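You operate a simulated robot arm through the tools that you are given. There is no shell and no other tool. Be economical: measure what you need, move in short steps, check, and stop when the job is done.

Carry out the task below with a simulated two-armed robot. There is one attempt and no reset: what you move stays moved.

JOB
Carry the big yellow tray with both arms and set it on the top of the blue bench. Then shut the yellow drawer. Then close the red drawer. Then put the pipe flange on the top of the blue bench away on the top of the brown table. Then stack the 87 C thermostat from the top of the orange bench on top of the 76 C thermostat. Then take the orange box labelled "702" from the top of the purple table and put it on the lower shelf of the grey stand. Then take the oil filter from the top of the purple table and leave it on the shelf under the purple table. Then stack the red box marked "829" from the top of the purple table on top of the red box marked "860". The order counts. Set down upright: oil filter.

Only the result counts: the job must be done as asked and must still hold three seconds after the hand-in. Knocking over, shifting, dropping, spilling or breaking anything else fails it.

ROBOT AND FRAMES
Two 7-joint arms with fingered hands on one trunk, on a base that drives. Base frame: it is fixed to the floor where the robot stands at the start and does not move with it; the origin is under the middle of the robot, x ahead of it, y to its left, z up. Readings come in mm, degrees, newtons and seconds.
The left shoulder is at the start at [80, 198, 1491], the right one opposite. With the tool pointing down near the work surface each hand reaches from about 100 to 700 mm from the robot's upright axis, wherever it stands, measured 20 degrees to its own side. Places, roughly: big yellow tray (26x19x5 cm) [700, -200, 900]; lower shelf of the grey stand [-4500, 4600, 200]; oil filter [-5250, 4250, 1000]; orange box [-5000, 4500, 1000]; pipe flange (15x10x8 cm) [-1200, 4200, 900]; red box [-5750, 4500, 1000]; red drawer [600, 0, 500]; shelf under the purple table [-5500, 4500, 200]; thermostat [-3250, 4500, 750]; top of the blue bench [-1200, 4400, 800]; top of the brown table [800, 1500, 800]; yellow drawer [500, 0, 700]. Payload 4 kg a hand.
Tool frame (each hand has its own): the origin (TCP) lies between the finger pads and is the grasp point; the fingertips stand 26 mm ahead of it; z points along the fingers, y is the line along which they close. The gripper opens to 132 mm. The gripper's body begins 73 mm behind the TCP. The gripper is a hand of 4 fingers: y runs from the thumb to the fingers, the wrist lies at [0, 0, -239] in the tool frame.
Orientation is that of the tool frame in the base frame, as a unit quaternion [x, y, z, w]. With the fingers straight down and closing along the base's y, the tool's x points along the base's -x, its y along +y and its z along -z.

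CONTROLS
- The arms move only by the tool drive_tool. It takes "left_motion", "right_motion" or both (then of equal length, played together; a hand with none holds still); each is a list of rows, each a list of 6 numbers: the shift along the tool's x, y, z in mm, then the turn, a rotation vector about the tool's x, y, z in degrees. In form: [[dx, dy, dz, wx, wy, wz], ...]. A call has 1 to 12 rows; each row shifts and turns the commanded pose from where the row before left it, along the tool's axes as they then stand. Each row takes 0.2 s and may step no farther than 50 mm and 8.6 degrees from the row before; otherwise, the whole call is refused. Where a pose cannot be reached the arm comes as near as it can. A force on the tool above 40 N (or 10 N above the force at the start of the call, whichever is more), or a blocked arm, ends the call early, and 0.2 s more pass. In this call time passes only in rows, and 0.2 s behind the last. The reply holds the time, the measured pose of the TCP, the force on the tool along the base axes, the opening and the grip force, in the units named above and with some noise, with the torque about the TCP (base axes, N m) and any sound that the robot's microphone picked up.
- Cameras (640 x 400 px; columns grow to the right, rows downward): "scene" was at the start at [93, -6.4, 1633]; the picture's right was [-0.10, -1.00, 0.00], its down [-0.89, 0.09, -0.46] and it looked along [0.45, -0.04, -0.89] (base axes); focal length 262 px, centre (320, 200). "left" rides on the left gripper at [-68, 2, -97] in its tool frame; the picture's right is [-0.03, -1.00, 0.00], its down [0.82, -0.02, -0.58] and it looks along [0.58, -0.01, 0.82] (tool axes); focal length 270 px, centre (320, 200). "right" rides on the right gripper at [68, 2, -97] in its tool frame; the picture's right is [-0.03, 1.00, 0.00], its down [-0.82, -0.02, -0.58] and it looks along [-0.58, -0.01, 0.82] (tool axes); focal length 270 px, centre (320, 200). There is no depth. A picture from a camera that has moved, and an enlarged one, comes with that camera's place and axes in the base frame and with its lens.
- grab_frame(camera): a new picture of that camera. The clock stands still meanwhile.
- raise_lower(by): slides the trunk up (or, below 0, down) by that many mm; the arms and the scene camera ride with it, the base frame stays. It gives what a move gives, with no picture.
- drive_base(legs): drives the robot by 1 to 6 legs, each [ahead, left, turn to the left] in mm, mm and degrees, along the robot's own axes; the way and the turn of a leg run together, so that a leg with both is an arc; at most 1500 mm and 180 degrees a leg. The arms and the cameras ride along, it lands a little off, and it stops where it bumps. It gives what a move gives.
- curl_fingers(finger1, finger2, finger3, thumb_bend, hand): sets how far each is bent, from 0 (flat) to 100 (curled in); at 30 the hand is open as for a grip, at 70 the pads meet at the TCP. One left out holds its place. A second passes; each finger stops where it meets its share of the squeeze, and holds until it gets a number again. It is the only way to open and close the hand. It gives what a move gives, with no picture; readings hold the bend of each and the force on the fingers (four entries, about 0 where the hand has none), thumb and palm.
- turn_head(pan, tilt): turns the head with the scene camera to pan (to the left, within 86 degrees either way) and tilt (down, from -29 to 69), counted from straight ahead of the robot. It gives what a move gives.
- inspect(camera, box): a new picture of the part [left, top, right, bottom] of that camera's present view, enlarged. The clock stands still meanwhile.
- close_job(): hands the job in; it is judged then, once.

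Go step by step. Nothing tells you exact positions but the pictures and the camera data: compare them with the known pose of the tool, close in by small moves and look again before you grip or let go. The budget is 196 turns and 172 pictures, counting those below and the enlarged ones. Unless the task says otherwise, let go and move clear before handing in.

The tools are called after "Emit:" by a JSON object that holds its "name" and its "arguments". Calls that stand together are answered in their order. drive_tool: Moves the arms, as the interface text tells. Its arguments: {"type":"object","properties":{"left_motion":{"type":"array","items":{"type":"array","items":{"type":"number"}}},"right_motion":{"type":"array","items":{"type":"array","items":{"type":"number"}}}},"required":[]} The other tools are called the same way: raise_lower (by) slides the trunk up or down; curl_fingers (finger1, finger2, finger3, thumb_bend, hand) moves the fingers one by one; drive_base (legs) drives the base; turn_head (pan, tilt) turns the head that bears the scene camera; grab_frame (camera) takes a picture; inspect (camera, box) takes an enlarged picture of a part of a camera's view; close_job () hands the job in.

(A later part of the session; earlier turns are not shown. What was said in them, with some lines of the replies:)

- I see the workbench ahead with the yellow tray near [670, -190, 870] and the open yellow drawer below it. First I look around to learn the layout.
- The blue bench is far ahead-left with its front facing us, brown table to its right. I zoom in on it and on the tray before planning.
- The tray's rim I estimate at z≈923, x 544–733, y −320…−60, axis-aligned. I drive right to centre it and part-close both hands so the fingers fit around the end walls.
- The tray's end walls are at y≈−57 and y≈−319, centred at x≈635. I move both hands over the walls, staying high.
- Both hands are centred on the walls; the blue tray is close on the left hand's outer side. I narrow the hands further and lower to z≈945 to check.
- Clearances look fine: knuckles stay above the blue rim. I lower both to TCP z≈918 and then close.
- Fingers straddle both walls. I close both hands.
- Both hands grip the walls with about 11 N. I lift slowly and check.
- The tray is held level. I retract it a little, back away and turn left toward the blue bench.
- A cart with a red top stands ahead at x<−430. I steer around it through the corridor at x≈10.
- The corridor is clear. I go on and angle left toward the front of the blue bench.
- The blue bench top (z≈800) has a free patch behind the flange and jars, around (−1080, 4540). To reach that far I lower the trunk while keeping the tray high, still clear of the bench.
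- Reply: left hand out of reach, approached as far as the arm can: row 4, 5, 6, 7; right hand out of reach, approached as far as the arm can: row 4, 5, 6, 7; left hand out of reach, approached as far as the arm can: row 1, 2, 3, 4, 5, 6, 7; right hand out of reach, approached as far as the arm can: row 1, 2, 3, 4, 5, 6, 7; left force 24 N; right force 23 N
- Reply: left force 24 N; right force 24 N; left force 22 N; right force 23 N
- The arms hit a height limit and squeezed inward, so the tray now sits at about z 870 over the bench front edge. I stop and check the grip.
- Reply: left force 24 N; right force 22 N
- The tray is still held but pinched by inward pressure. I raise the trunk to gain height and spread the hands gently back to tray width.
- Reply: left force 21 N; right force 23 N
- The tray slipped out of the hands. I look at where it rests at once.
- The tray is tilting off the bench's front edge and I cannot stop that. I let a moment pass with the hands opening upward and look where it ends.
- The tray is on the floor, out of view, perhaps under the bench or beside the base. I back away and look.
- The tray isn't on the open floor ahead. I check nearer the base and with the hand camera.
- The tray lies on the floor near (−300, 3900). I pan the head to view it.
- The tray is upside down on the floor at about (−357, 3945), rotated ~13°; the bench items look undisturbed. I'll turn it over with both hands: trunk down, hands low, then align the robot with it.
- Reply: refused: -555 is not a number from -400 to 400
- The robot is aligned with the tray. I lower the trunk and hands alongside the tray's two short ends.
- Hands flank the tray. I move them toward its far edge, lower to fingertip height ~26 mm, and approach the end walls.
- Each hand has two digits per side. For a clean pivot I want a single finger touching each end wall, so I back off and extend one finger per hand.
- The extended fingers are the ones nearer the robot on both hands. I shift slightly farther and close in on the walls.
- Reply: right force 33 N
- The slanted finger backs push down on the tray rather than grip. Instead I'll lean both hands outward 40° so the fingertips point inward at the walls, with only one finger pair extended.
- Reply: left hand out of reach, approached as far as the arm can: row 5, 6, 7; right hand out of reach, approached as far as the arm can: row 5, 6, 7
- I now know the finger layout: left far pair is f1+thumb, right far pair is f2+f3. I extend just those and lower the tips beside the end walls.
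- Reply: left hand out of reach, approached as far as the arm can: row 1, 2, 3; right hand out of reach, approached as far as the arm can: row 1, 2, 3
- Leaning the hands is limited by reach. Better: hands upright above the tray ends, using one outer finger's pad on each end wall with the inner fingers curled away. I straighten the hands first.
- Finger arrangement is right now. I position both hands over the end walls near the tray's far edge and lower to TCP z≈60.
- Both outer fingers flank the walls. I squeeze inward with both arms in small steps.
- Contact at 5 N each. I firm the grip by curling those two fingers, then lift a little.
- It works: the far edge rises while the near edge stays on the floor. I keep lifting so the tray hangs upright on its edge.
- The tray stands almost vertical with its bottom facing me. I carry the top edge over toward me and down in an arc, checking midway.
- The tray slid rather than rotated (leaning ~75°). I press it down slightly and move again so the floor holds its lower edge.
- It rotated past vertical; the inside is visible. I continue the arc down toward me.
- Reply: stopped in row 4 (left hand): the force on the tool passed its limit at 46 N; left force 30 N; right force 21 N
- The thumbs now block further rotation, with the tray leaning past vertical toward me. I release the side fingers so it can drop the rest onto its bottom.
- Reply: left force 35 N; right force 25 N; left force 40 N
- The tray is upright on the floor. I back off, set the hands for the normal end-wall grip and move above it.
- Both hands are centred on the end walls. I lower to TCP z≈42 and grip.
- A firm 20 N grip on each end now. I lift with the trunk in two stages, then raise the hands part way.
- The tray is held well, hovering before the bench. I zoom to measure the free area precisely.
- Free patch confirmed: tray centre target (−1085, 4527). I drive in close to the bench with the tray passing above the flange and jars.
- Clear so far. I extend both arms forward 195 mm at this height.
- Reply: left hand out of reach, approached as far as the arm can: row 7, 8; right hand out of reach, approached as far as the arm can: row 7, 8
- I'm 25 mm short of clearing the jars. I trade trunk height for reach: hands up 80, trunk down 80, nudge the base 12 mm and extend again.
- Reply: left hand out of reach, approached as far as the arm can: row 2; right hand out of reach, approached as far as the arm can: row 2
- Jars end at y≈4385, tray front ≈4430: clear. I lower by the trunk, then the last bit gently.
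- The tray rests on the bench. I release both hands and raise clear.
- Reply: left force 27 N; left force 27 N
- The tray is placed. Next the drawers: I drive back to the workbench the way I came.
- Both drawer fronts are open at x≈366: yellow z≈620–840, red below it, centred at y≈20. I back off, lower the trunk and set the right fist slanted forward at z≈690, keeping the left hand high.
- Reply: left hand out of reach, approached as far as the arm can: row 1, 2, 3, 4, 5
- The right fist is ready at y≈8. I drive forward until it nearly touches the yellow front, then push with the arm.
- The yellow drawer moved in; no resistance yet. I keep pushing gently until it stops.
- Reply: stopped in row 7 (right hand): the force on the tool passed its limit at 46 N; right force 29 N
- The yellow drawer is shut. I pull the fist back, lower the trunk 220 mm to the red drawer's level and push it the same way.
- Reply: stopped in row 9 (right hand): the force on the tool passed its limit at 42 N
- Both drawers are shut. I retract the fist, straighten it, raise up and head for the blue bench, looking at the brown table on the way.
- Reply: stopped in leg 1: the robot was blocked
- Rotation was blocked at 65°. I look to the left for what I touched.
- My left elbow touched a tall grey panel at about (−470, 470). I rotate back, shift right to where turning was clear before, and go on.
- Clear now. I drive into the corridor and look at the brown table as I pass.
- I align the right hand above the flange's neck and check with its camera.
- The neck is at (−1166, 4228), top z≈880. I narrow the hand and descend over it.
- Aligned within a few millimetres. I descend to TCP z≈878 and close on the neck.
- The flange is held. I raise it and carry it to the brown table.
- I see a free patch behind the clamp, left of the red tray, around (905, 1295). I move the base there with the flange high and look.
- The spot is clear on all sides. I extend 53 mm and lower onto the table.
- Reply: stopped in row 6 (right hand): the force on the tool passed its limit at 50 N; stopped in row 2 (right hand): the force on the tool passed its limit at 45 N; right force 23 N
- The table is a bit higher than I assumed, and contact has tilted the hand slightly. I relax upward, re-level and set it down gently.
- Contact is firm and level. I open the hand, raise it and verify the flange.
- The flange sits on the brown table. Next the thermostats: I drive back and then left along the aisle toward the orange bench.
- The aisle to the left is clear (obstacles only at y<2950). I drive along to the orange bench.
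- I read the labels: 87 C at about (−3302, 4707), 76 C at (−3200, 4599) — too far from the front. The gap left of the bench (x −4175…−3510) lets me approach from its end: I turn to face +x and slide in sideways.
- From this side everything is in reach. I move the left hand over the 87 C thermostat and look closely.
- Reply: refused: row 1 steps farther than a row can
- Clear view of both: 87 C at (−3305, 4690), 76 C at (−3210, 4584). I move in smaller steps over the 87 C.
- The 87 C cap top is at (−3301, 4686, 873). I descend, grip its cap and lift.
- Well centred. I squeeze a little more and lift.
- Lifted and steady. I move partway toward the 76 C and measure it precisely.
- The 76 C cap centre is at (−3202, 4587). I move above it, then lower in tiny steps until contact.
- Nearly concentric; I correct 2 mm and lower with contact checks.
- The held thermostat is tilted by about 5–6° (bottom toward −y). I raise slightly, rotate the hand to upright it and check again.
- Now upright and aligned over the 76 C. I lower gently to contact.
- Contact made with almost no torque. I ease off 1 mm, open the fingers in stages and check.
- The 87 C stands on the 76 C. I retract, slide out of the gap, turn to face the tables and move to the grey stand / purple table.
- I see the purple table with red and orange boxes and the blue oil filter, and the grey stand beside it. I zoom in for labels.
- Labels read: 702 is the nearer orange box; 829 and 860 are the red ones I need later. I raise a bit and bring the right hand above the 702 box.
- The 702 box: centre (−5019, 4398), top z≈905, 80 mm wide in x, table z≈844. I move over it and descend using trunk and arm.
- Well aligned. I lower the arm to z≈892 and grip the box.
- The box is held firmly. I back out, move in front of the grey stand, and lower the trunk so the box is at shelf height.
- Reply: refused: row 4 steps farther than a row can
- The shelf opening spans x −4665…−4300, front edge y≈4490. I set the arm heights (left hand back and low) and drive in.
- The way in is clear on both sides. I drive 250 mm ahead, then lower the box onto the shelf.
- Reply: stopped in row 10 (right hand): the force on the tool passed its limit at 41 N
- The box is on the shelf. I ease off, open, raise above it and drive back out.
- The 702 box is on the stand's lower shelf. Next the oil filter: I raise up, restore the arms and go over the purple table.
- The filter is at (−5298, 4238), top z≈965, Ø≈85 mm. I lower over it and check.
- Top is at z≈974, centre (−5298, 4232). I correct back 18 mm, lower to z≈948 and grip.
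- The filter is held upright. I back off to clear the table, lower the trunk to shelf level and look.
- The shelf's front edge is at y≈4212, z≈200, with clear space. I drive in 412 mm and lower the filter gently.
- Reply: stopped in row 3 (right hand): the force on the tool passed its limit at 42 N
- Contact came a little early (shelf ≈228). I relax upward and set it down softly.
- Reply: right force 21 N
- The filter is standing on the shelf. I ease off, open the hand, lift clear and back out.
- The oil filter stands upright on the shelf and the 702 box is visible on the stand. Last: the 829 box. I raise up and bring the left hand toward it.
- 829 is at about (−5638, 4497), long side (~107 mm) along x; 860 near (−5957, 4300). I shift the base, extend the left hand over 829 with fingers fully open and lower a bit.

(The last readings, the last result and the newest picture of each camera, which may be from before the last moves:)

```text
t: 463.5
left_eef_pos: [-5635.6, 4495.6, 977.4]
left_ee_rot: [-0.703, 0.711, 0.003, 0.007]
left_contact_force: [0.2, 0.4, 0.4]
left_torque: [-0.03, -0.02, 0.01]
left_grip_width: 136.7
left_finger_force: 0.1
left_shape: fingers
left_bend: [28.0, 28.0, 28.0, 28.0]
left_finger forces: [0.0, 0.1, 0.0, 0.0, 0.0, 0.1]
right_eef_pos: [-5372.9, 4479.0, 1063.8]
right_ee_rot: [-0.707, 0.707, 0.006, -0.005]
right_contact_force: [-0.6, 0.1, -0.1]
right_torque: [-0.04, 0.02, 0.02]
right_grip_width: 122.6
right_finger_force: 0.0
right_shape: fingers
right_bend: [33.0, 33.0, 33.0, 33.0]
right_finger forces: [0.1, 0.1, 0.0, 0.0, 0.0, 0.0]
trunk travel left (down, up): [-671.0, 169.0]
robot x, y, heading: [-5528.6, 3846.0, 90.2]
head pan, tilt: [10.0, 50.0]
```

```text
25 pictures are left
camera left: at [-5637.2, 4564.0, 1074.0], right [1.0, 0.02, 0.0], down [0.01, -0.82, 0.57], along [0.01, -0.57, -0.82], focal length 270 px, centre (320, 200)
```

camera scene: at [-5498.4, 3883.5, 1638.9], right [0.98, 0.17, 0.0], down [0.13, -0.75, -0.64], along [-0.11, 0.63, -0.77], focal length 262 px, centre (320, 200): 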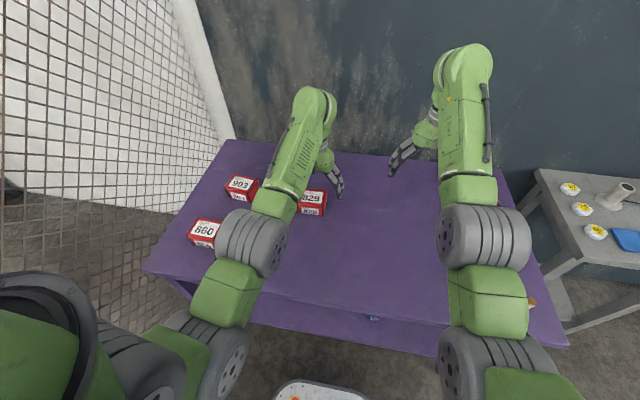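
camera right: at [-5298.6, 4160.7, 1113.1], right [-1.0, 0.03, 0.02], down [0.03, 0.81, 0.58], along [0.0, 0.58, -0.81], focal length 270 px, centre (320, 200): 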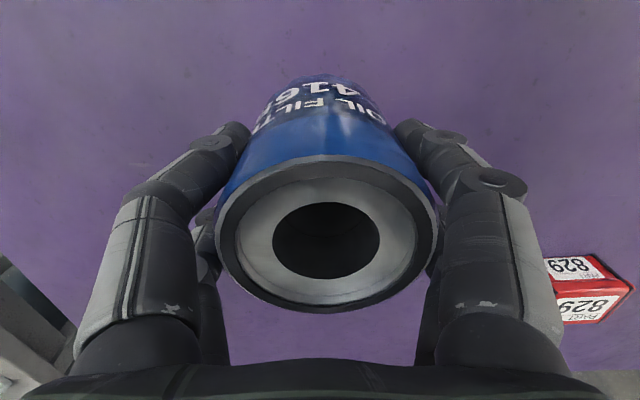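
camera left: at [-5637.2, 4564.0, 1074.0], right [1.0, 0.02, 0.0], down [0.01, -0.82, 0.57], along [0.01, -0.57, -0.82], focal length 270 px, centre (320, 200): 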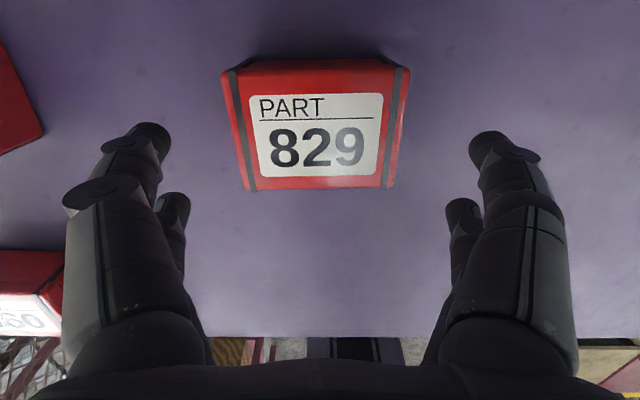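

Centred over 829. I lower to z≈898 and grip across its long side.

Emit:
{"name": "drive_tool", "arguments": {"left_motion": [[-1, 1, 30, 0, 0, 0], [-1, 0.5, 30, 0, 0, 0], [0, 0, 19, 0, 0, 0]]}}

Emit:
{"name": "curl_fingers", "arguments": {"hand": "left", "finger1": 55, "finger2": 55, "finger3": 55, "thumb_bend": 55}}

Emit:
{"name": "drive_tool", "arguments": {"left_motion": [[0, 0, -10, 0, 0, 0], [0, 0, -20, 0, 0, 0], [0, 0, -40, 0, 0, 0], [0, 0, -40, 0, 0, 0]]}}

Emit:
{"name": "grab_frame", "arguments": {"camera": "left"}}

```text
t: 464.3
left_eef_pos: [-5637.8, 4498.8, 898.6]
left_ee_rot: [-0.704, 0.71, 0.004, 0.008]
left_contact_force: [-0.6, -1.2, 0.2]
left_torque: [-0.02, -0.02, 0.01]
left_grip_width: 137.0
left_finger_force: 0.0
left_shape: fingers
left_bend: [28.0, 28.0, 28.0, 28.0]
left_finger forces: [0.1, 0.1, 0.0, 0.1, 0.0, 0.0]
right_eef_pos: [-5372.1, 4478.0, 1065.6]
right_ee_rot: [-0.707, 0.707, 0.007, -0.004]
right_contact_force: [-0.2, 1.1, 0.2]
right_torque: [0.0, 0.0, -0.03]
right_grip_width: 122.9
right_finger_force: 0.1
right_shape: fingers
right_bend: [33.0, 33.0, 33.0, 33.0]
right_finger forces: [0.1, 0.1, 0.0, 0.1, 0.0, 0.0]
trunk travel left (down, up): [-671.0, 169.0]
robot x, y, heading: [-5529.3, 3848.0, 90.0]
head pan, tilt: [10.0, 50.0]
```

```text
t: 465.3
left_eef_pos: [-5637.1, 4498.3, 898.3]
left_ee_rot: [-0.704, 0.71, 0.004, 0.008]
left_contact_force: [1.9, 0.2, 0.8]
left_torque: [-0.06, -0.43, 0.02]
left_grip_width: 108.6
left_finger_force: 31.9
left_shape: fingers
left_bend: [46.0, 46.0, 47.0, 48.0]
left_finger forces: [15.0, 15.3, 8.9, 0.0, 24.7, 0.0]
right_eef_pos: [-5370.9, 4476.6, 1065.1]
right_ee_rot: [-0.707, 0.707, 0.007, -0.005]
right_contact_force: [0.4, 0.7, 0.1]
right_torque: [-0.01, 0.01, -0.02]
right_grip_width: 122.5
right_finger_force: 0.0
right_shape: fingers
right_bend: [33.0, 33.0, 33.0, 33.0]
right_finger forces: [0.1, 0.0, 0.1, 0.0, 0.0, 0.0]
trunk travel left (down, up): [-671.0, 169.0]
robot x, y, heading: [-5528.0, 3845.1, 90.0]
head pan, tilt: [10.0, 50.0]
```

```text
t: 466.3
left_eef_pos: [-5639.5, 4495.7, 1010.9]
left_ee_rot: [-0.704, 0.71, 0.003, 0.007]
left_contact_force: [-0.7, 0.1, -5.2]
left_torque: [0.0, -0.03, 0.0]
left_grip_width: 108.6
left_finger_force: 32.7
left_shape: fingers
left_bend: [46.0, 46.0, 47.0, 48.0]
left_finger forces: [15.6, 16.3, 8.7, 0.1, 24.0, 0.0]
right_eef_pos: [-5372.1, 4478.0, 1064.0]
right_ee_rot: [-0.707, 0.707, 0.007, -0.004]
right_contact_force: [0.6, -0.3, -1.4]
right_torque: [0.01, 0.01, 0.0]
right_grip_width: 122.6
right_finger_force: 0.0
right_shape: fingers
right_bend: [33.0, 33.0, 33.0, 33.0]
right_finger forces: [0.0, 0.0, 0.0, 0.0, 0.0, 0.0]
trunk travel left (down, up): [-671.0, 169.0]
robot x, y, heading: [-5527.4, 3846.0, 89.9]
head pan, tilt: [10.0, 50.0]
```

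```text
24 pictures are left
camera left: at [-5640.1, 4564.7, 1107.1], right [1.0, 0.02, 0.01], down [0.01, -0.82, 0.57], along [0.01, -0.57, -0.82], focal length 270 px, centre (320, 200)
```

left: 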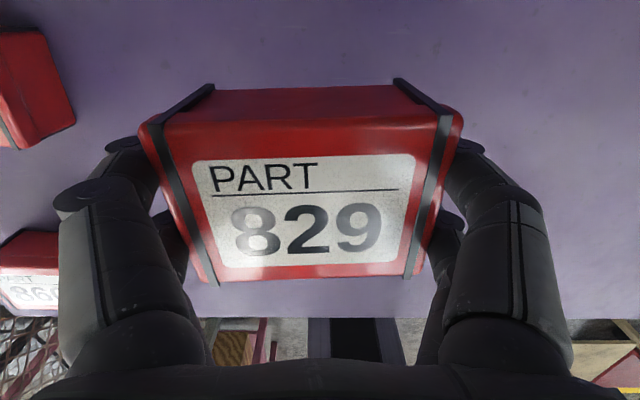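

829 is held. I raise, shift the base left and back, and swing the hand toward 860.

Emit:
{"name": "raise_lower", "arguments": {"by": 100}}

Emit:
{"name": "drive_base", "arguments": {"legs": [[-90, 180, 0]]}}

Emit:
{"name": "drive_tool", "arguments": {"left_motion": [[20, 27, 12, 0, 0, 0], [20, 27, 12, 0, 0, 0], [20, 27, 12, 0, 0, 0], [20, 27, 12, 0, 0, 0], [20, 27, 12, 0, 0, 0]]}}

Emit:
{"name": "turn_head", "arguments": {"pan": 25, "tilt": 55}}

Emit:
{"name": "grab_frame", "arguments": {"camera": "scene"}}

Emit:
{"name": "grab_frame", "arguments": {"camera": "left"}}

```text
t: 467.6
left_eef_pos: [-5639.1, 4497.2, 1110.1]
left_ee_rot: [-0.704, 0.71, 0.003, 0.007]
left_contact_force: [-0.5, 0.3, -4.4]
left_torque: [0.02, 0.01, 0.0]
left_grip_width: 108.7
left_finger_force: 31.7
left_shape: fingers
left_bend: [46.0, 46.0, 47.0, 48.0]
left_finger forces: [15.5, 16.3, 8.6, 0.0, 24.0, 0.0]
right_eef_pos: [-5372.3, 4477.8, 1164.2]
right_ee_rot: [0.708, -0.707, -0.007, 0.004]
right_contact_force: [-0.5, 0.1, 0.6]
right_torque: [-0.01, -0.01, 0.0]
right_grip_width: 122.7
right_finger_force: 0.1
right_shape: fingers
right_bend: [33.0, 33.0, 33.0, 33.0]
right_finger forces: [0.1, 0.1, 0.1, 0.0, 0.0, 0.0]
trunk travel left (down, up): [-771.0, 69.0]
robot x, y, heading: [-5524.6, 3845.0, 90.2]
head pan, tilt: [10.0, 50.0]
```

```text
t: 469.2
left_eef_pos: [-5816.6, 4410.9, 1109.5]
left_ee_rot: [-0.704, 0.71, 0.003, 0.005]
left_contact_force: [0.3, 0.4, -5.0]
left_torque: [0.02, -0.02, 0.01]
left_grip_width: 108.5
left_finger_force: 32.3
left_shape: fingers
left_bend: [46.0, 46.0, 47.0, 48.0]
left_finger forces: [15.5, 16.3, 8.6, 0.0, 24.1, 0.1]
right_eef_pos: [-5551.2, 4393.3, 1163.0]
right_ee_rot: [0.708, -0.706, -0.008, 0.006]
right_contact_force: [0.8, 0.4, -0.1]
right_torque: [0.01, 0.07, 0.0]
right_grip_width: 122.5
right_finger_force: 0.1
right_shape: fingers
right_bend: [33.0, 33.0, 33.0, 33.0]
right_finger forces: [0.0, 0.1, 0.0, 0.0, 0.1, 0.0]
trunk travel left (down, up): [-771.0, 69.0]
robot x, y, heading: [-5706.0, 3758.0, 90.1]
head pan, tilt: [10.0, 50.0]
```

```text
t: 470.4
left_eef_pos: [-5959.1, 4308.3, 1047.5]
left_ee_rot: [-0.704, 0.71, 0.004, 0.008]
left_contact_force: [-1.2, 0.2, -5.3]
left_torque: [0.03, -0.03, -0.01]
left_grip_width: 108.5
left_finger_force: 32.0
left_shape: fingers
left_bend: [46.0, 46.0, 47.0, 48.0]
left_finger forces: [15.6, 16.3, 8.7, 0.0, 24.0, 0.0]
right_eef_pos: [-5556.9, 4390.1, 1164.6]
right_ee_rot: [0.708, -0.707, -0.007, 0.005]
right_contact_force: [0.9, 0.4, 0.7]
right_torque: [0.04, 0.07, -0.04]
right_grip_width: 122.7
right_finger_force: 0.1
right_shape: fingers
right_bend: [33.0, 33.0, 33.0, 33.0]
right_finger forces: [0.0, 0.0, 0.0, 0.0, 0.0, 0.1]
trunk travel left (down, up): [-771.0, 69.0]
robot x, y, heading: [-5706.6, 3759.1, 90.3]
head pan, tilt: [10.0, 50.0]
```

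```text
t: 471.2
left_eef_pos: [-5956.9, 4309.8, 1046.7]
left_ee_rot: [-0.704, 0.71, 0.004, 0.007]
left_contact_force: [0.1, 0.1, -4.5]
left_torque: [0.03, -0.03, 0.0]
left_grip_width: 108.3
left_finger_force: 32.5
left_shape: fingers
left_bend: [46.0, 46.0, 47.0, 48.0]
left_finger forces: [15.6, 16.2, 8.7, 0.0, 24.1, 0.0]
right_eef_pos: [-5554.6, 4389.4, 1165.0]
right_ee_rot: [0.708, -0.706, -0.007, 0.005]
right_contact_force: [0.6, 1.1, -0.1]
right_torque: [0.02, 0.03, 0.01]
right_grip_width: 122.7
right_finger_force: 0.0
right_shape: fingers
right_bend: [33.0, 33.0, 33.0, 33.0]
right_finger forces: [0.1, 0.0, 0.0, 0.1, 0.1, 0.0]
trunk travel left (down, up): [-771.0, 69.0]
robot x, y, heading: [-5703.7, 3761.8, 90.2]
head pan, tilt: [25.0, 55.0]
```

```text
23 pictures are left
camera scene: at [-5738.3, 3853.6, 1612.3], right [0.91, 0.42, 0.0], down [0.35, -0.74, -0.57], along [-0.24, 0.52, -0.82], focal length 262 px, centre (320, 200)
```

scene: 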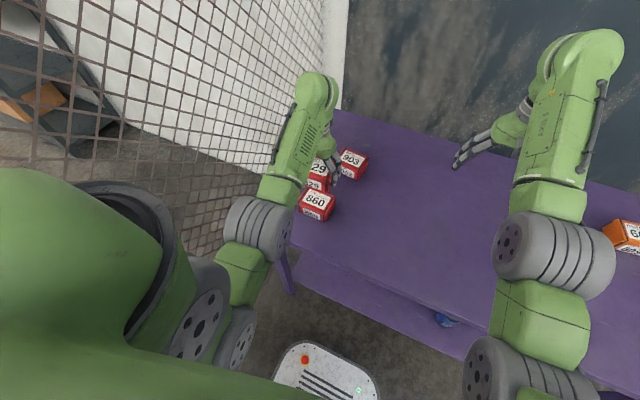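

```text
22 pictures are left
camera left: at [-5958.1, 4378.1, 1143.6], right [1.0, 0.02, 0.01], down [0.01, -0.82, 0.57], along [0.01, -0.57, -0.82], focal length 270 px, centre (320, 200)
```

left: 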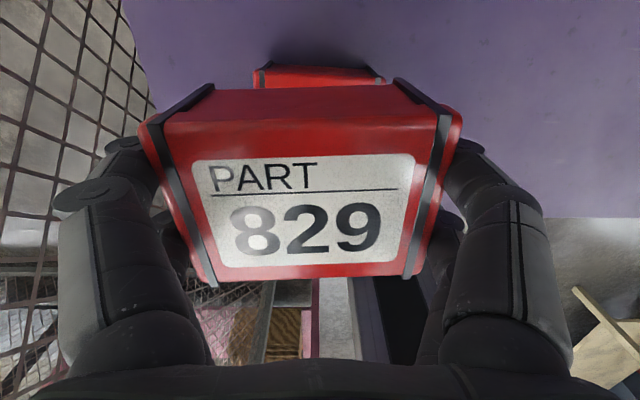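

Emit:
{"name": "inspect", "arguments": {"camera": "left", "box": [240, 40, 400, 130]}}

Emit:
{"name": "inspect", "arguments": {"camera": "scene", "box": [285, 140, 375, 230]}}

```text
4.00 times, centred on (320, 85) of left
camera zoom: at [-5958.1, 4378.1, 1143.6], right [1.0, 0.02, 0.01], down [0.01, -0.82, 0.57], along [0.01, -0.57, -0.82], focal length 1081 px, centre (320, 660)
```

zoom: 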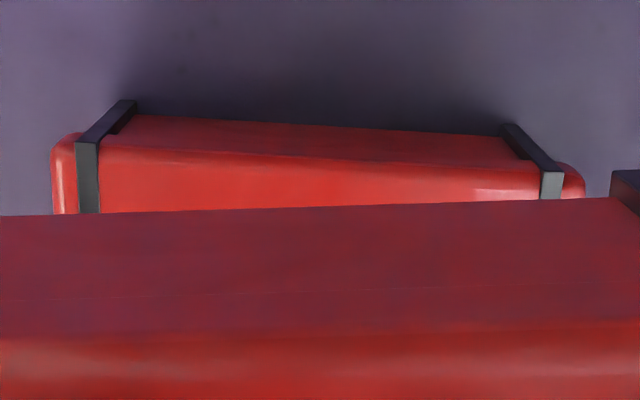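

```text
4.44 times, centred on (330, 185) of scene
camera zoom: at [-5738.3, 3853.6, 1612.3], right [0.91, 0.42, 0.0], down [0.35, -0.74, -0.57], along [-0.24, 0.52, -0.82], focal length 1162 px, centre (276, 267)
```

zoom: 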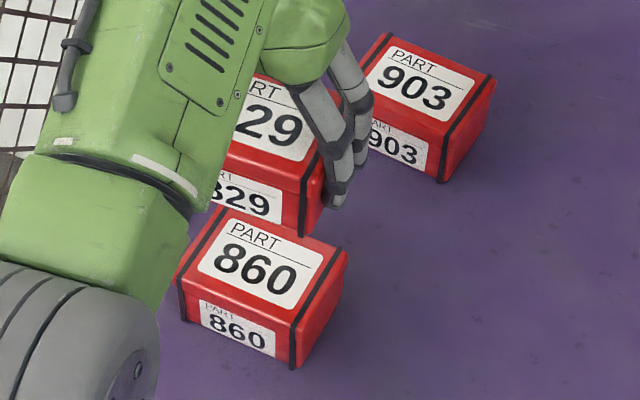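

860's centre is (−5956, 4296), yawed ~4° relative to 829. I correct position and yaw, then lower most of the way.

Emit:
{"name": "drive_tool", "arguments": {"left_motion": [[7, -3, 20, 0, 0, 1.5], [6, -3, 20, 0, 0, 1.5], [0, 0, 20, 0, 0, 0], [0, 0, 12, 0, 0, 0]]}}

Emit:
{"name": "inspect", "arguments": {"camera": "scene", "box": [285, 140, 375, 230]}}

Emit:
{"name": "grab_frame", "arguments": {"camera": "left"}}

```text
t: 472.2
left_eef_pos: [-5952.9, 4299.4, 974.9]
left_ee_rot: [-0.685, 0.728, 0.003, 0.007]
left_contact_force: [-0.6, 0.1, -4.9]
left_torque: [0.02, -0.04, -0.03]
left_grip_width: 108.6
left_finger_force: 32.4
left_shape: fingers
left_bend: [46.0, 46.0, 47.0, 48.0]
left_finger forces: [15.6, 16.3, 8.8, 0.0, 24.0, 0.0]
right_eef_pos: [-5555.7, 4391.3, 1164.8]
right_ee_rot: [0.707, -0.707, -0.007, 0.004]
right_contact_force: [0.1, -0.3, 0.0]
right_torque: [0.03, 0.01, 0.01]
right_grip_width: 122.9
right_finger_force: 0.2
right_shape: fingers
right_bend: [33.0, 33.0, 33.0, 33.0]
right_finger forces: [0.0, 0.0, 0.0, 0.0, 0.0, 0.0]
trunk travel left (down, up): [-771.0, 69.0]
robot x, y, heading: [-5705.7, 3754.0, 90.2]
head pan, tilt: [25.0, 55.0]
```

```text
4.44 times, centred on (330, 185) of scene
camera zoom: at [-5738.6, 3854.3, 1612.3], right [0.91, 0.42, 0.0], down [0.35, -0.74, -0.57], along [-0.24, 0.52, -0.82], focal length 1162 px, centre (276, 267)
```

zoom: 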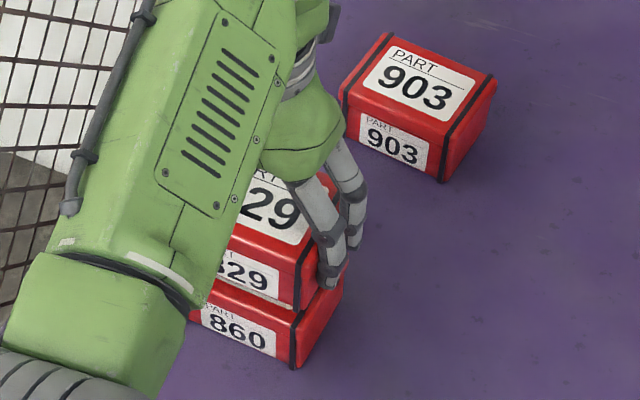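

```text
18 pictures are left
camera left: at [-5949.6, 4367.9, 1072.2], right [1.0, -0.04, 0.01], down [-0.03, -0.82, 0.57], along [-0.02, -0.57, -0.82], focal length 270 px, centre (320, 200)
```

left: 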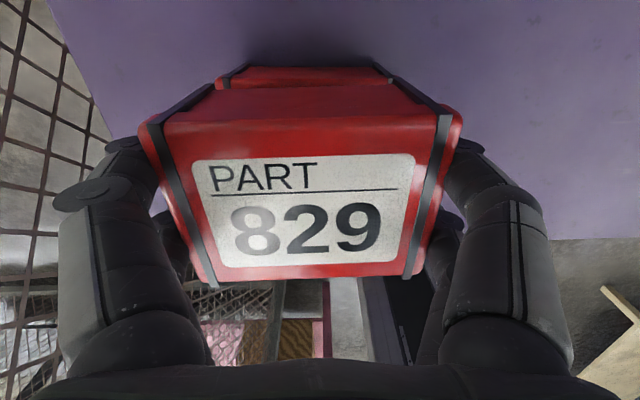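

Edges line up well. I lower the last ~15 mm carefully.

Emit:
{"name": "drive_tool", "arguments": {"left_motion": [[0, 0, 4, 0, 0, 0], [0, 0, 4, 0, 0, 0]]}}

Emit:
{"name": "drive_tool", "arguments": {"left_motion": [[0, 0, 2, 0, 0, 0], [0, 0, 2, 0, 0, 0]]}}

Emit:
{"name": "drive_tool", "arguments": {"left_motion": [[0, 0, 1.5, 0, 0, 0], [0, 0, 1.5, 0, 0, 0]]}}

Emit:
{"name": "inspect", "arguments": {"camera": "scene", "box": [285, 140, 375, 230]}}

```text
t: 472.8
left_eef_pos: [-5952.9, 4299.5, 969.3]
left_ee_rot: [-0.685, 0.728, 0.003, 0.007]
left_contact_force: [0.2, -0.2, -5.4]
left_torque: [0.01, 0.0, -0.01]
left_grip_width: 108.5
left_finger_force: 32.5
left_shape: fingers
left_bend: [46.0, 46.0, 47.0, 48.0]
left_finger forces: [15.6, 16.2, 8.6, 0.0, 24.0, 0.0]
right_eef_pos: [-5555.5, 4389.8, 1164.5]
right_ee_rot: [0.708, -0.707, -0.007, 0.005]
right_contact_force: [-0.4, 0.2, -0.4]
right_torque: [0.01, 0.01, 0.02]
right_grip_width: 122.7
right_finger_force: 0.1
right_shape: fingers
right_bend: [33.0, 33.0, 33.0, 33.0]
right_finger forces: [0.0, 0.0, 0.0, 0.0, 0.0, 0.0]
trunk travel left (down, up): [-771.0, 69.0]
robot x, y, heading: [-5707.8, 3753.3, 90.2]
head pan, tilt: [25.0, 55.0]
```

```text
t: 473.4
left_eef_pos: [-5952.3, 4298.7, 964.1]
left_ee_rot: [-0.685, 0.728, 0.004, 0.007]
left_contact_force: [-0.3, 0.0, -5.0]
left_torque: [-0.03, -0.06, 0.02]
left_grip_width: 108.6
left_finger_force: 32.1
left_shape: fingers
left_bend: [46.0, 46.0, 47.0, 48.0]
left_finger forces: [15.5, 16.2, 8.8, 0.1, 24.0, 0.0]
right_eef_pos: [-5555.8, 4390.1, 1165.0]
right_ee_rot: [0.708, -0.706, -0.007, 0.004]
right_contact_force: [0.3, -0.4, 0.7]
right_torque: [-0.01, 0.02, -0.02]
right_grip_width: 122.7
right_finger_force: 0.1
right_shape: fingers
right_bend: [33.0, 33.0, 33.0, 33.0]
right_finger forces: [0.0, 0.0, 0.0, 0.0, 0.0, 0.0]
trunk travel left (down, up): [-771.0, 69.0]
robot x, y, heading: [-5707.3, 3757.0, 90.3]
head pan, tilt: [25.0, 55.0]
```

```text
t: 474.0
left_eef_pos: [-5952.0, 4298.1, 960.5]
left_ee_rot: [-0.685, 0.729, 0.003, 0.007]
left_contact_force: [-1.1, -0.1, -4.4]
left_torque: [0.02, -0.07, -0.02]
left_grip_width: 108.6
left_finger_force: 31.7
left_shape: fingers
left_bend: [46.0, 46.0, 47.0, 48.0]
left_finger forces: [15.6, 16.2, 8.8, 0.0, 24.1, 0.0]
right_eef_pos: [-5556.2, 4390.6, 1165.4]
right_ee_rot: [0.708, -0.706, -0.006, 0.004]
right_contact_force: [0.4, -0.6, 0.9]
right_torque: [0.03, 0.01, 0.0]
right_grip_width: 122.9
right_finger_force: 0.1
right_shape: fingers
right_bend: [33.0, 33.0, 33.0, 33.0]
right_finger forces: [0.1, 0.1, 0.0, 0.0, 0.0, 0.0]
trunk travel left (down, up): [-771.0, 69.0]
robot x, y, heading: [-5709.2, 3756.0, 89.9]
head pan, tilt: [25.0, 55.0]
```

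```text
4.44 times, centred on (330, 185) of scene
camera zoom: at [-5738.4, 3853.9, 1612.3], right [0.91, 0.42, 0.0], down [0.35, -0.74, -0.57], along [-0.24, 0.52, -0.82], focal length 1162 px, centre (276, 267)
```

zoom: 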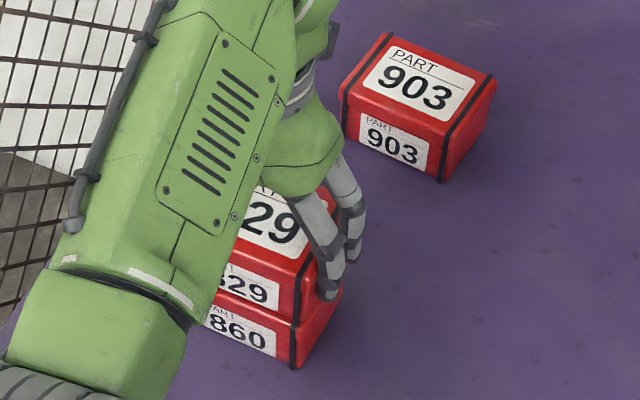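

Emit:
{"name": "drive_tool", "arguments": {"left_motion": [[0, 0, 1.5, 0, 0, 0], [0, 0, 1.5, 0, 0, 0]]}}

Emit:
{"name": "drive_tool", "arguments": {"left_motion": [[0, 0, 1, 0, 0, 0], [0, 0, 1, 0, 0, 0]]}}

Emit:
{"name": "drive_tool", "arguments": {"left_motion": [[0, 0, 1, 0, 0, 0], [0, 0, 1, 0, 0, 0]]}}

```text
t: 474.6
left_eef_pos: [-5951.9, 4297.9, 959.0]
left_ee_rot: [-0.685, 0.729, 0.004, 0.008]
left_contact_force: [-1.2, 1.2, 2.3]
left_torque: [-0.12, -0.26, 0.0]
left_grip_width: 108.5
left_finger_force: 31.8
left_shape: fingers
left_bend: [46.0, 46.0, 47.0, 48.0]
left_finger forces: [15.9, 16.5, 8.7, 0.0, 23.2, 0.0]
right_eef_pos: [-5555.1, 4389.7, 1165.6]
right_ee_rot: [0.707, -0.707, -0.007, 0.005]
right_contact_force: [0.6, 0.4, 0.2]
right_torque: [0.02, 0.0, 0.02]
right_grip_width: 122.5
right_finger_force: 0.1
right_shape: fingers
right_bend: [33.0, 33.0, 33.0, 33.0]
right_finger forces: [0.0, 0.0, 0.1, 0.1, 0.0, 0.0]
trunk travel left (down, up): [-771.0, 69.0]
robot x, y, heading: [-5707.8, 3756.3, 90.2]
head pan, tilt: [25.0, 55.0]
```

```text
t: 475.2
left_eef_pos: [-5951.9, 4298.1, 957.7]
left_ee_rot: [-0.685, 0.728, 0.006, 0.009]
left_contact_force: [-2.9, 2.1, 13.7]
left_torque: [-0.09, -0.73, 0.0]
left_grip_width: 108.4
left_finger_force: 32.3
left_shape: fingers
left_bend: [46.0, 46.0, 47.0, 48.0]
left_finger forces: [16.5, 16.8, 8.2, 0.0, 22.6, 0.1]
right_eef_pos: [-5554.8, 4388.5, 1166.5]
right_ee_rot: [0.708, -0.707, -0.007, 0.004]
right_contact_force: [1.3, -0.5, 0.5]
right_torque: [0.02, -0.04, 0.03]
right_grip_width: 122.7
right_finger_force: 0.2
right_shape: fingers
right_bend: [33.0, 33.0, 33.0, 33.0]
right_finger forces: [0.0, 0.0, 0.0, 0.1, 0.1, 0.0]
trunk travel left (down, up): [-771.0, 69.0]
robot x, y, heading: [-5708.4, 3755.7, 90.0]
head pan, tilt: [25.0, 55.0]
```

```text
t: 475.8
left_eef_pos: [-5950.2, 4297.9, 958.1]
left_ee_rot: [-0.685, 0.728, 0.006, 0.009]
left_contact_force: [-3.4, 4.2, 23.8]
left_torque: [-0.01, -1.21, 0.09]
left_grip_width: 108.3
left_finger_force: 31.1
left_shape: fingers
left_bend: [46.0, 46.0, 47.0, 49.0]
left_finger forces: [16.8, 17.3, 8.4, 0.0, 21.6, 0.0]
right_eef_pos: [-5554.7, 4387.2, 1166.6]
right_ee_rot: [0.708, -0.706, -0.007, 0.004]
right_contact_force: [0.0, 0.0, -0.2]
right_torque: [0.02, 0.02, -0.01]
right_grip_width: 122.7
right_finger_force: 0.1
right_shape: fingers
right_bend: [33.0, 33.0, 33.0, 33.0]
right_finger forces: [0.1, 0.1, 0.0, 0.0, 0.0, 0.0]
trunk travel left (down, up): [-771.0, 69.0]
robot x, y, heading: [-5709.2, 3756.7, 90.1]
head pan, tilt: [25.0, 55.0]
```

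Contact; one end touches first, so the box is slightly rolled. I ease off nearly all force, then open so it settles flat.

Emit:
{"name": "drive_tool", "arguments": {"left_motion": [[0, 0, -3.5, 0, 0, 0]]}}

Emit:
{"name": "curl_fingers", "arguments": {"hand": "left", "finger1": 40, "finger2": 40, "finger3": 40, "thumb_bend": 40}}

Emit:
{"name": "curl_fingers", "arguments": {"hand": "left", "finger1": 28, "finger2": 28, "finger3": 28, "thumb_bend": 28}}

Emit:
{"name": "grab_frame", "arguments": {"camera": "left"}}

```text
t: 476.2
left_eef_pos: [-5950.6, 4297.3, 957.7]
left_ee_rot: [-0.686, 0.728, 0.002, 0.008]
left_contact_force: [-3.6, 4.3, 18.5]
left_torque: [0.07, -0.97, 0.17]
left_grip_width: 108.3
left_finger_force: 31.6
left_shape: fingers
left_bend: [46.0, 46.0, 47.0, 49.0]
left_finger forces: [16.7, 16.8, 8.5, 0.1, 21.8, 0.1]
right_eef_pos: [-5554.4, 4388.1, 1164.6]
right_ee_rot: [0.707, -0.707, -0.008, 0.004]
right_contact_force: [-0.5, -0.5, -0.5]
right_torque: [-0.04, -0.01, 0.0]
right_grip_width: 122.5
right_finger_force: 0.1
right_shape: fingers
right_bend: [33.0, 33.0, 33.0, 33.0]
right_finger forces: [0.0, 0.0, 0.0, 0.0, 0.0, 0.1]
trunk travel left (down, up): [-771.0, 69.0]
robot x, y, heading: [-5705.7, 3753.3, 90.3]
head pan, tilt: [25.0, 55.0]
```

```text
t: 477.2
left_eef_pos: [-5951.0, 4297.1, 958.4]
left_ee_rot: [-0.685, 0.728, 0.003, 0.008]
left_contact_force: [-3.6, -1.1, 9.4]
left_torque: [0.02, 0.4, 0.04]
left_grip_width: 114.7
left_finger_force: 12.4
left_shape: fingers
left_bend: [37.0, 38.0, 38.0, 39.0]
left_finger forces: [8.4, 6.9, 4.6, 0.0, 4.5, 0.1]
right_eef_pos: [-5556.0, 4389.3, 1166.2]
right_ee_rot: [0.708, -0.706, -0.007, 0.003]
right_contact_force: [0.4, 0.6, 0.2]
right_torque: [-0.02, 0.02, 0.0]
right_grip_width: 122.8
right_finger_force: 0.0
right_shape: fingers
right_bend: [33.0, 33.0, 33.0, 33.0]
right_finger forces: [0.1, 0.0, 0.0, 0.0, 0.0, 0.1]
trunk travel left (down, up): [-771.0, 69.0]
robot x, y, heading: [-5707.1, 3757.2, 90.1]
head pan, tilt: [25.0, 55.0]
```

```text
t: 478.2
left_eef_pos: [-5950.1, 4299.0, 957.9]
left_ee_rot: [-0.685, 0.728, 0.004, 0.007]
left_contact_force: [0.2, 0.5, 0.2]
left_torque: [0.0, -0.02, 0.0]
left_grip_width: 137.3
left_finger_force: 0.1
left_shape: fingers
left_bend: [28.0, 28.0, 28.0, 28.0]
left_finger forces: [0.0, 0.0, 0.0, 0.0, 0.1, 0.0]
right_eef_pos: [-5554.5, 4388.8, 1164.6]
right_ee_rot: [0.707, -0.707, -0.006, 0.004]
right_contact_force: [-0.9, 0.4, 0.3]
right_torque: [0.02, -0.01, 0.03]
right_grip_width: 122.9
right_finger_force: 0.0
right_shape: fingers
right_bend: [33.0, 33.0, 33.0, 33.0]
right_finger forces: [0.0, 0.0, 0.0, 0.0, 0.0, 0.0]
trunk travel left (down, up): [-771.0, 69.0]
robot x, y, heading: [-5702.6, 3757.4, 90.1]
head pan, tilt: [25.0, 55.0]
```

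```text
16 pictures are left
camera left: at [-5948.2, 4366.8, 1054.1], right [1.0, -0.04, 0.0], down [-0.03, -0.82, 0.57], along [-0.02, -0.57, -0.82], focal length 270 px, centre (320, 200)
```

left: 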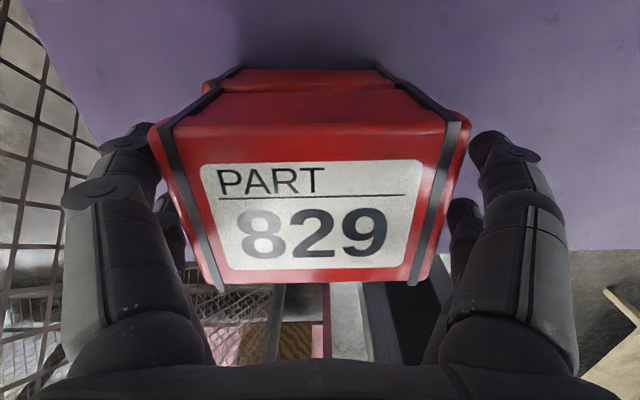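

Released; the box sits flat. I shift 3 mm to centre the opening, rise clear and verify the stack.

Emit:
{"name": "drive_tool", "arguments": {"left_motion": [[0, 2.5, 0, 0, 0, 0], [0, 0, -15, 0, 0, 0], [0, 0, -25, 0, 0, 0], [0, 0, -30, 0, 0, 0], [0, 0, -30, 0, 0, 0]]}}

Emit:
{"name": "drive_base", "arguments": {"legs": [[-350, 0, 0]]}}

Emit:
{"name": "turn_head", "arguments": {"pan": 15, "tilt": 35}}

Emit:
{"name": "grab_frame", "arguments": {"camera": "scene"}}

```text
t: 479.4
left_eef_pos: [-5955.0, 4296.6, 1059.3]
left_ee_rot: [-0.685, 0.729, 0.003, 0.007]
left_contact_force: [-0.8, 0.6, 0.6]
left_torque: [0.04, 0.02, 0.02]
left_grip_width: 137.4
left_finger_force: 0.0
left_shape: fingers
left_bend: [28.0, 28.0, 28.0, 28.0]
left_finger forces: [0.0, 0.0, 0.0, 0.1, 0.1, 0.0]
right_eef_pos: [-5554.1, 4389.7, 1164.5]
right_ee_rot: [0.708, -0.707, -0.008, 0.004]
right_contact_force: [-0.5, 0.5, -0.3]
right_torque: [-0.02, 0.02, -0.01]
right_grip_width: 122.8
right_finger_force: 0.0
right_shape: fingers
right_bend: [33.0, 33.0, 33.0, 33.0]
right_finger forces: [0.1, 0.1, 0.0, 0.0, 0.0, 0.0]
trunk travel left (down, up): [-771.0, 69.0]
robot x, y, heading: [-5705.4, 3757.7, 90.3]
head pan, tilt: [25.0, 55.0]
```

```text
t: 481.6
left_eef_pos: [-5955.3, 3954.4, 1056.4]
left_ee_rot: [-0.685, 0.728, 0.002, 0.007]
left_contact_force: [0.0, 0.0, -0.4]
left_torque: [-0.01, -0.02, 0.01]
left_grip_width: 137.2
left_finger_force: 0.0
left_shape: fingers
left_bend: [28.0, 28.0, 28.0, 28.0]
left_finger forces: [0.0, 0.0, 0.1, 0.0, 0.1, 0.0]
right_eef_pos: [-5554.8, 4047.5, 1162.5]
right_ee_rot: [0.708, -0.707, -0.006, 0.004]
right_contact_force: [-0.7, 0.5, 0.6]
right_torque: [-0.03, 0.0, 0.01]
right_grip_width: 122.6
right_finger_force: 0.1
right_shape: fingers
right_bend: [33.0, 33.0, 33.0, 33.0]
right_finger forces: [0.0, 0.0, 0.0, 0.1, 0.1, 0.0]
trunk travel left (down, up): [-771.0, 69.0]
robot x, y, heading: [-5706.9, 3414.8, 90.2]
head pan, tilt: [25.0, 55.0]
```

```text
t: 482.5
left_eef_pos: [-5955.1, 3952.7, 1057.7]
left_ee_rot: [-0.685, 0.728, 0.005, 0.007]
left_contact_force: [0.4, 0.2, 0.3]
left_torque: [-0.01, 0.02, -0.03]
left_grip_width: 137.4
left_finger_force: 0.1
left_shape: fingers
left_bend: [28.0, 28.0, 28.0, 28.0]
left_finger forces: [0.0, 0.0, 0.0, 0.0, 0.0, 0.0]
right_eef_pos: [-5554.0, 4045.0, 1166.4]
right_ee_rot: [0.708, -0.706, -0.007, 0.004]
right_contact_force: [-0.6, 0.0, -0.2]
right_torque: [0.02, 0.0, 0.03]
right_grip_width: 122.7
right_finger_force: 0.0
right_shape: fingers
right_bend: [33.0, 33.0, 33.0, 33.0]
right_finger forces: [0.0, 0.1, 0.0, 0.0, 0.0, 0.0]
trunk travel left (down, up): [-771.0, 69.0]
robot x, y, heading: [-5702.9, 3415.1, 90.2]
head pan, tilt: [15.0, 35.0]
```

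```text
15 pictures are left
camera scene: at [-5729.7, 3527.7, 1640.6], right [0.96, 0.26, 0.0], down [0.15, -0.55, -0.82], along [-0.21, 0.79, -0.57], focal length 262 px, centre (320, 200)
```

scene: 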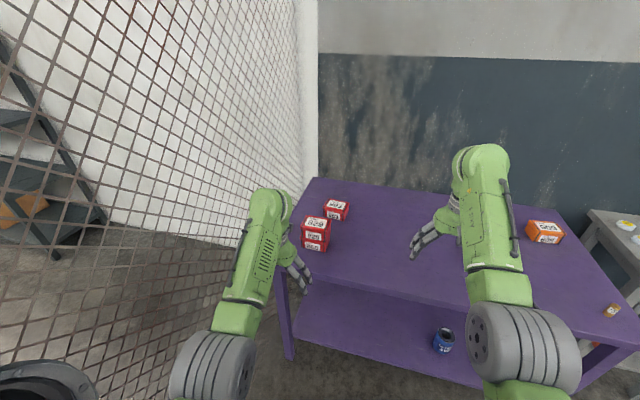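

The 829 box rests squarely on 860, the filter stands upright on the lower shelf, and both hands are clear. I hand in.

Emit:
{"name": "close_job", "arguments": {}}

```text
The job is handed in.
```

All eight steps are done in the order given, and the job is handed in, but two mishaps along the way may count against it.

- **Tray dropped:** the yellow tray slipped at the blue bench and fell to the floor. I turned it upright, picked it up with both hands and set it on the bench. I saw nothing else disturbed.
- **Panel touched:** my left elbow touched a tall grey panel near the workbench while I was turning. It did not appear to move.

I saw each item in place when I set it down. I did not go back for a last look at the tray, drawers, flange or thermostats.
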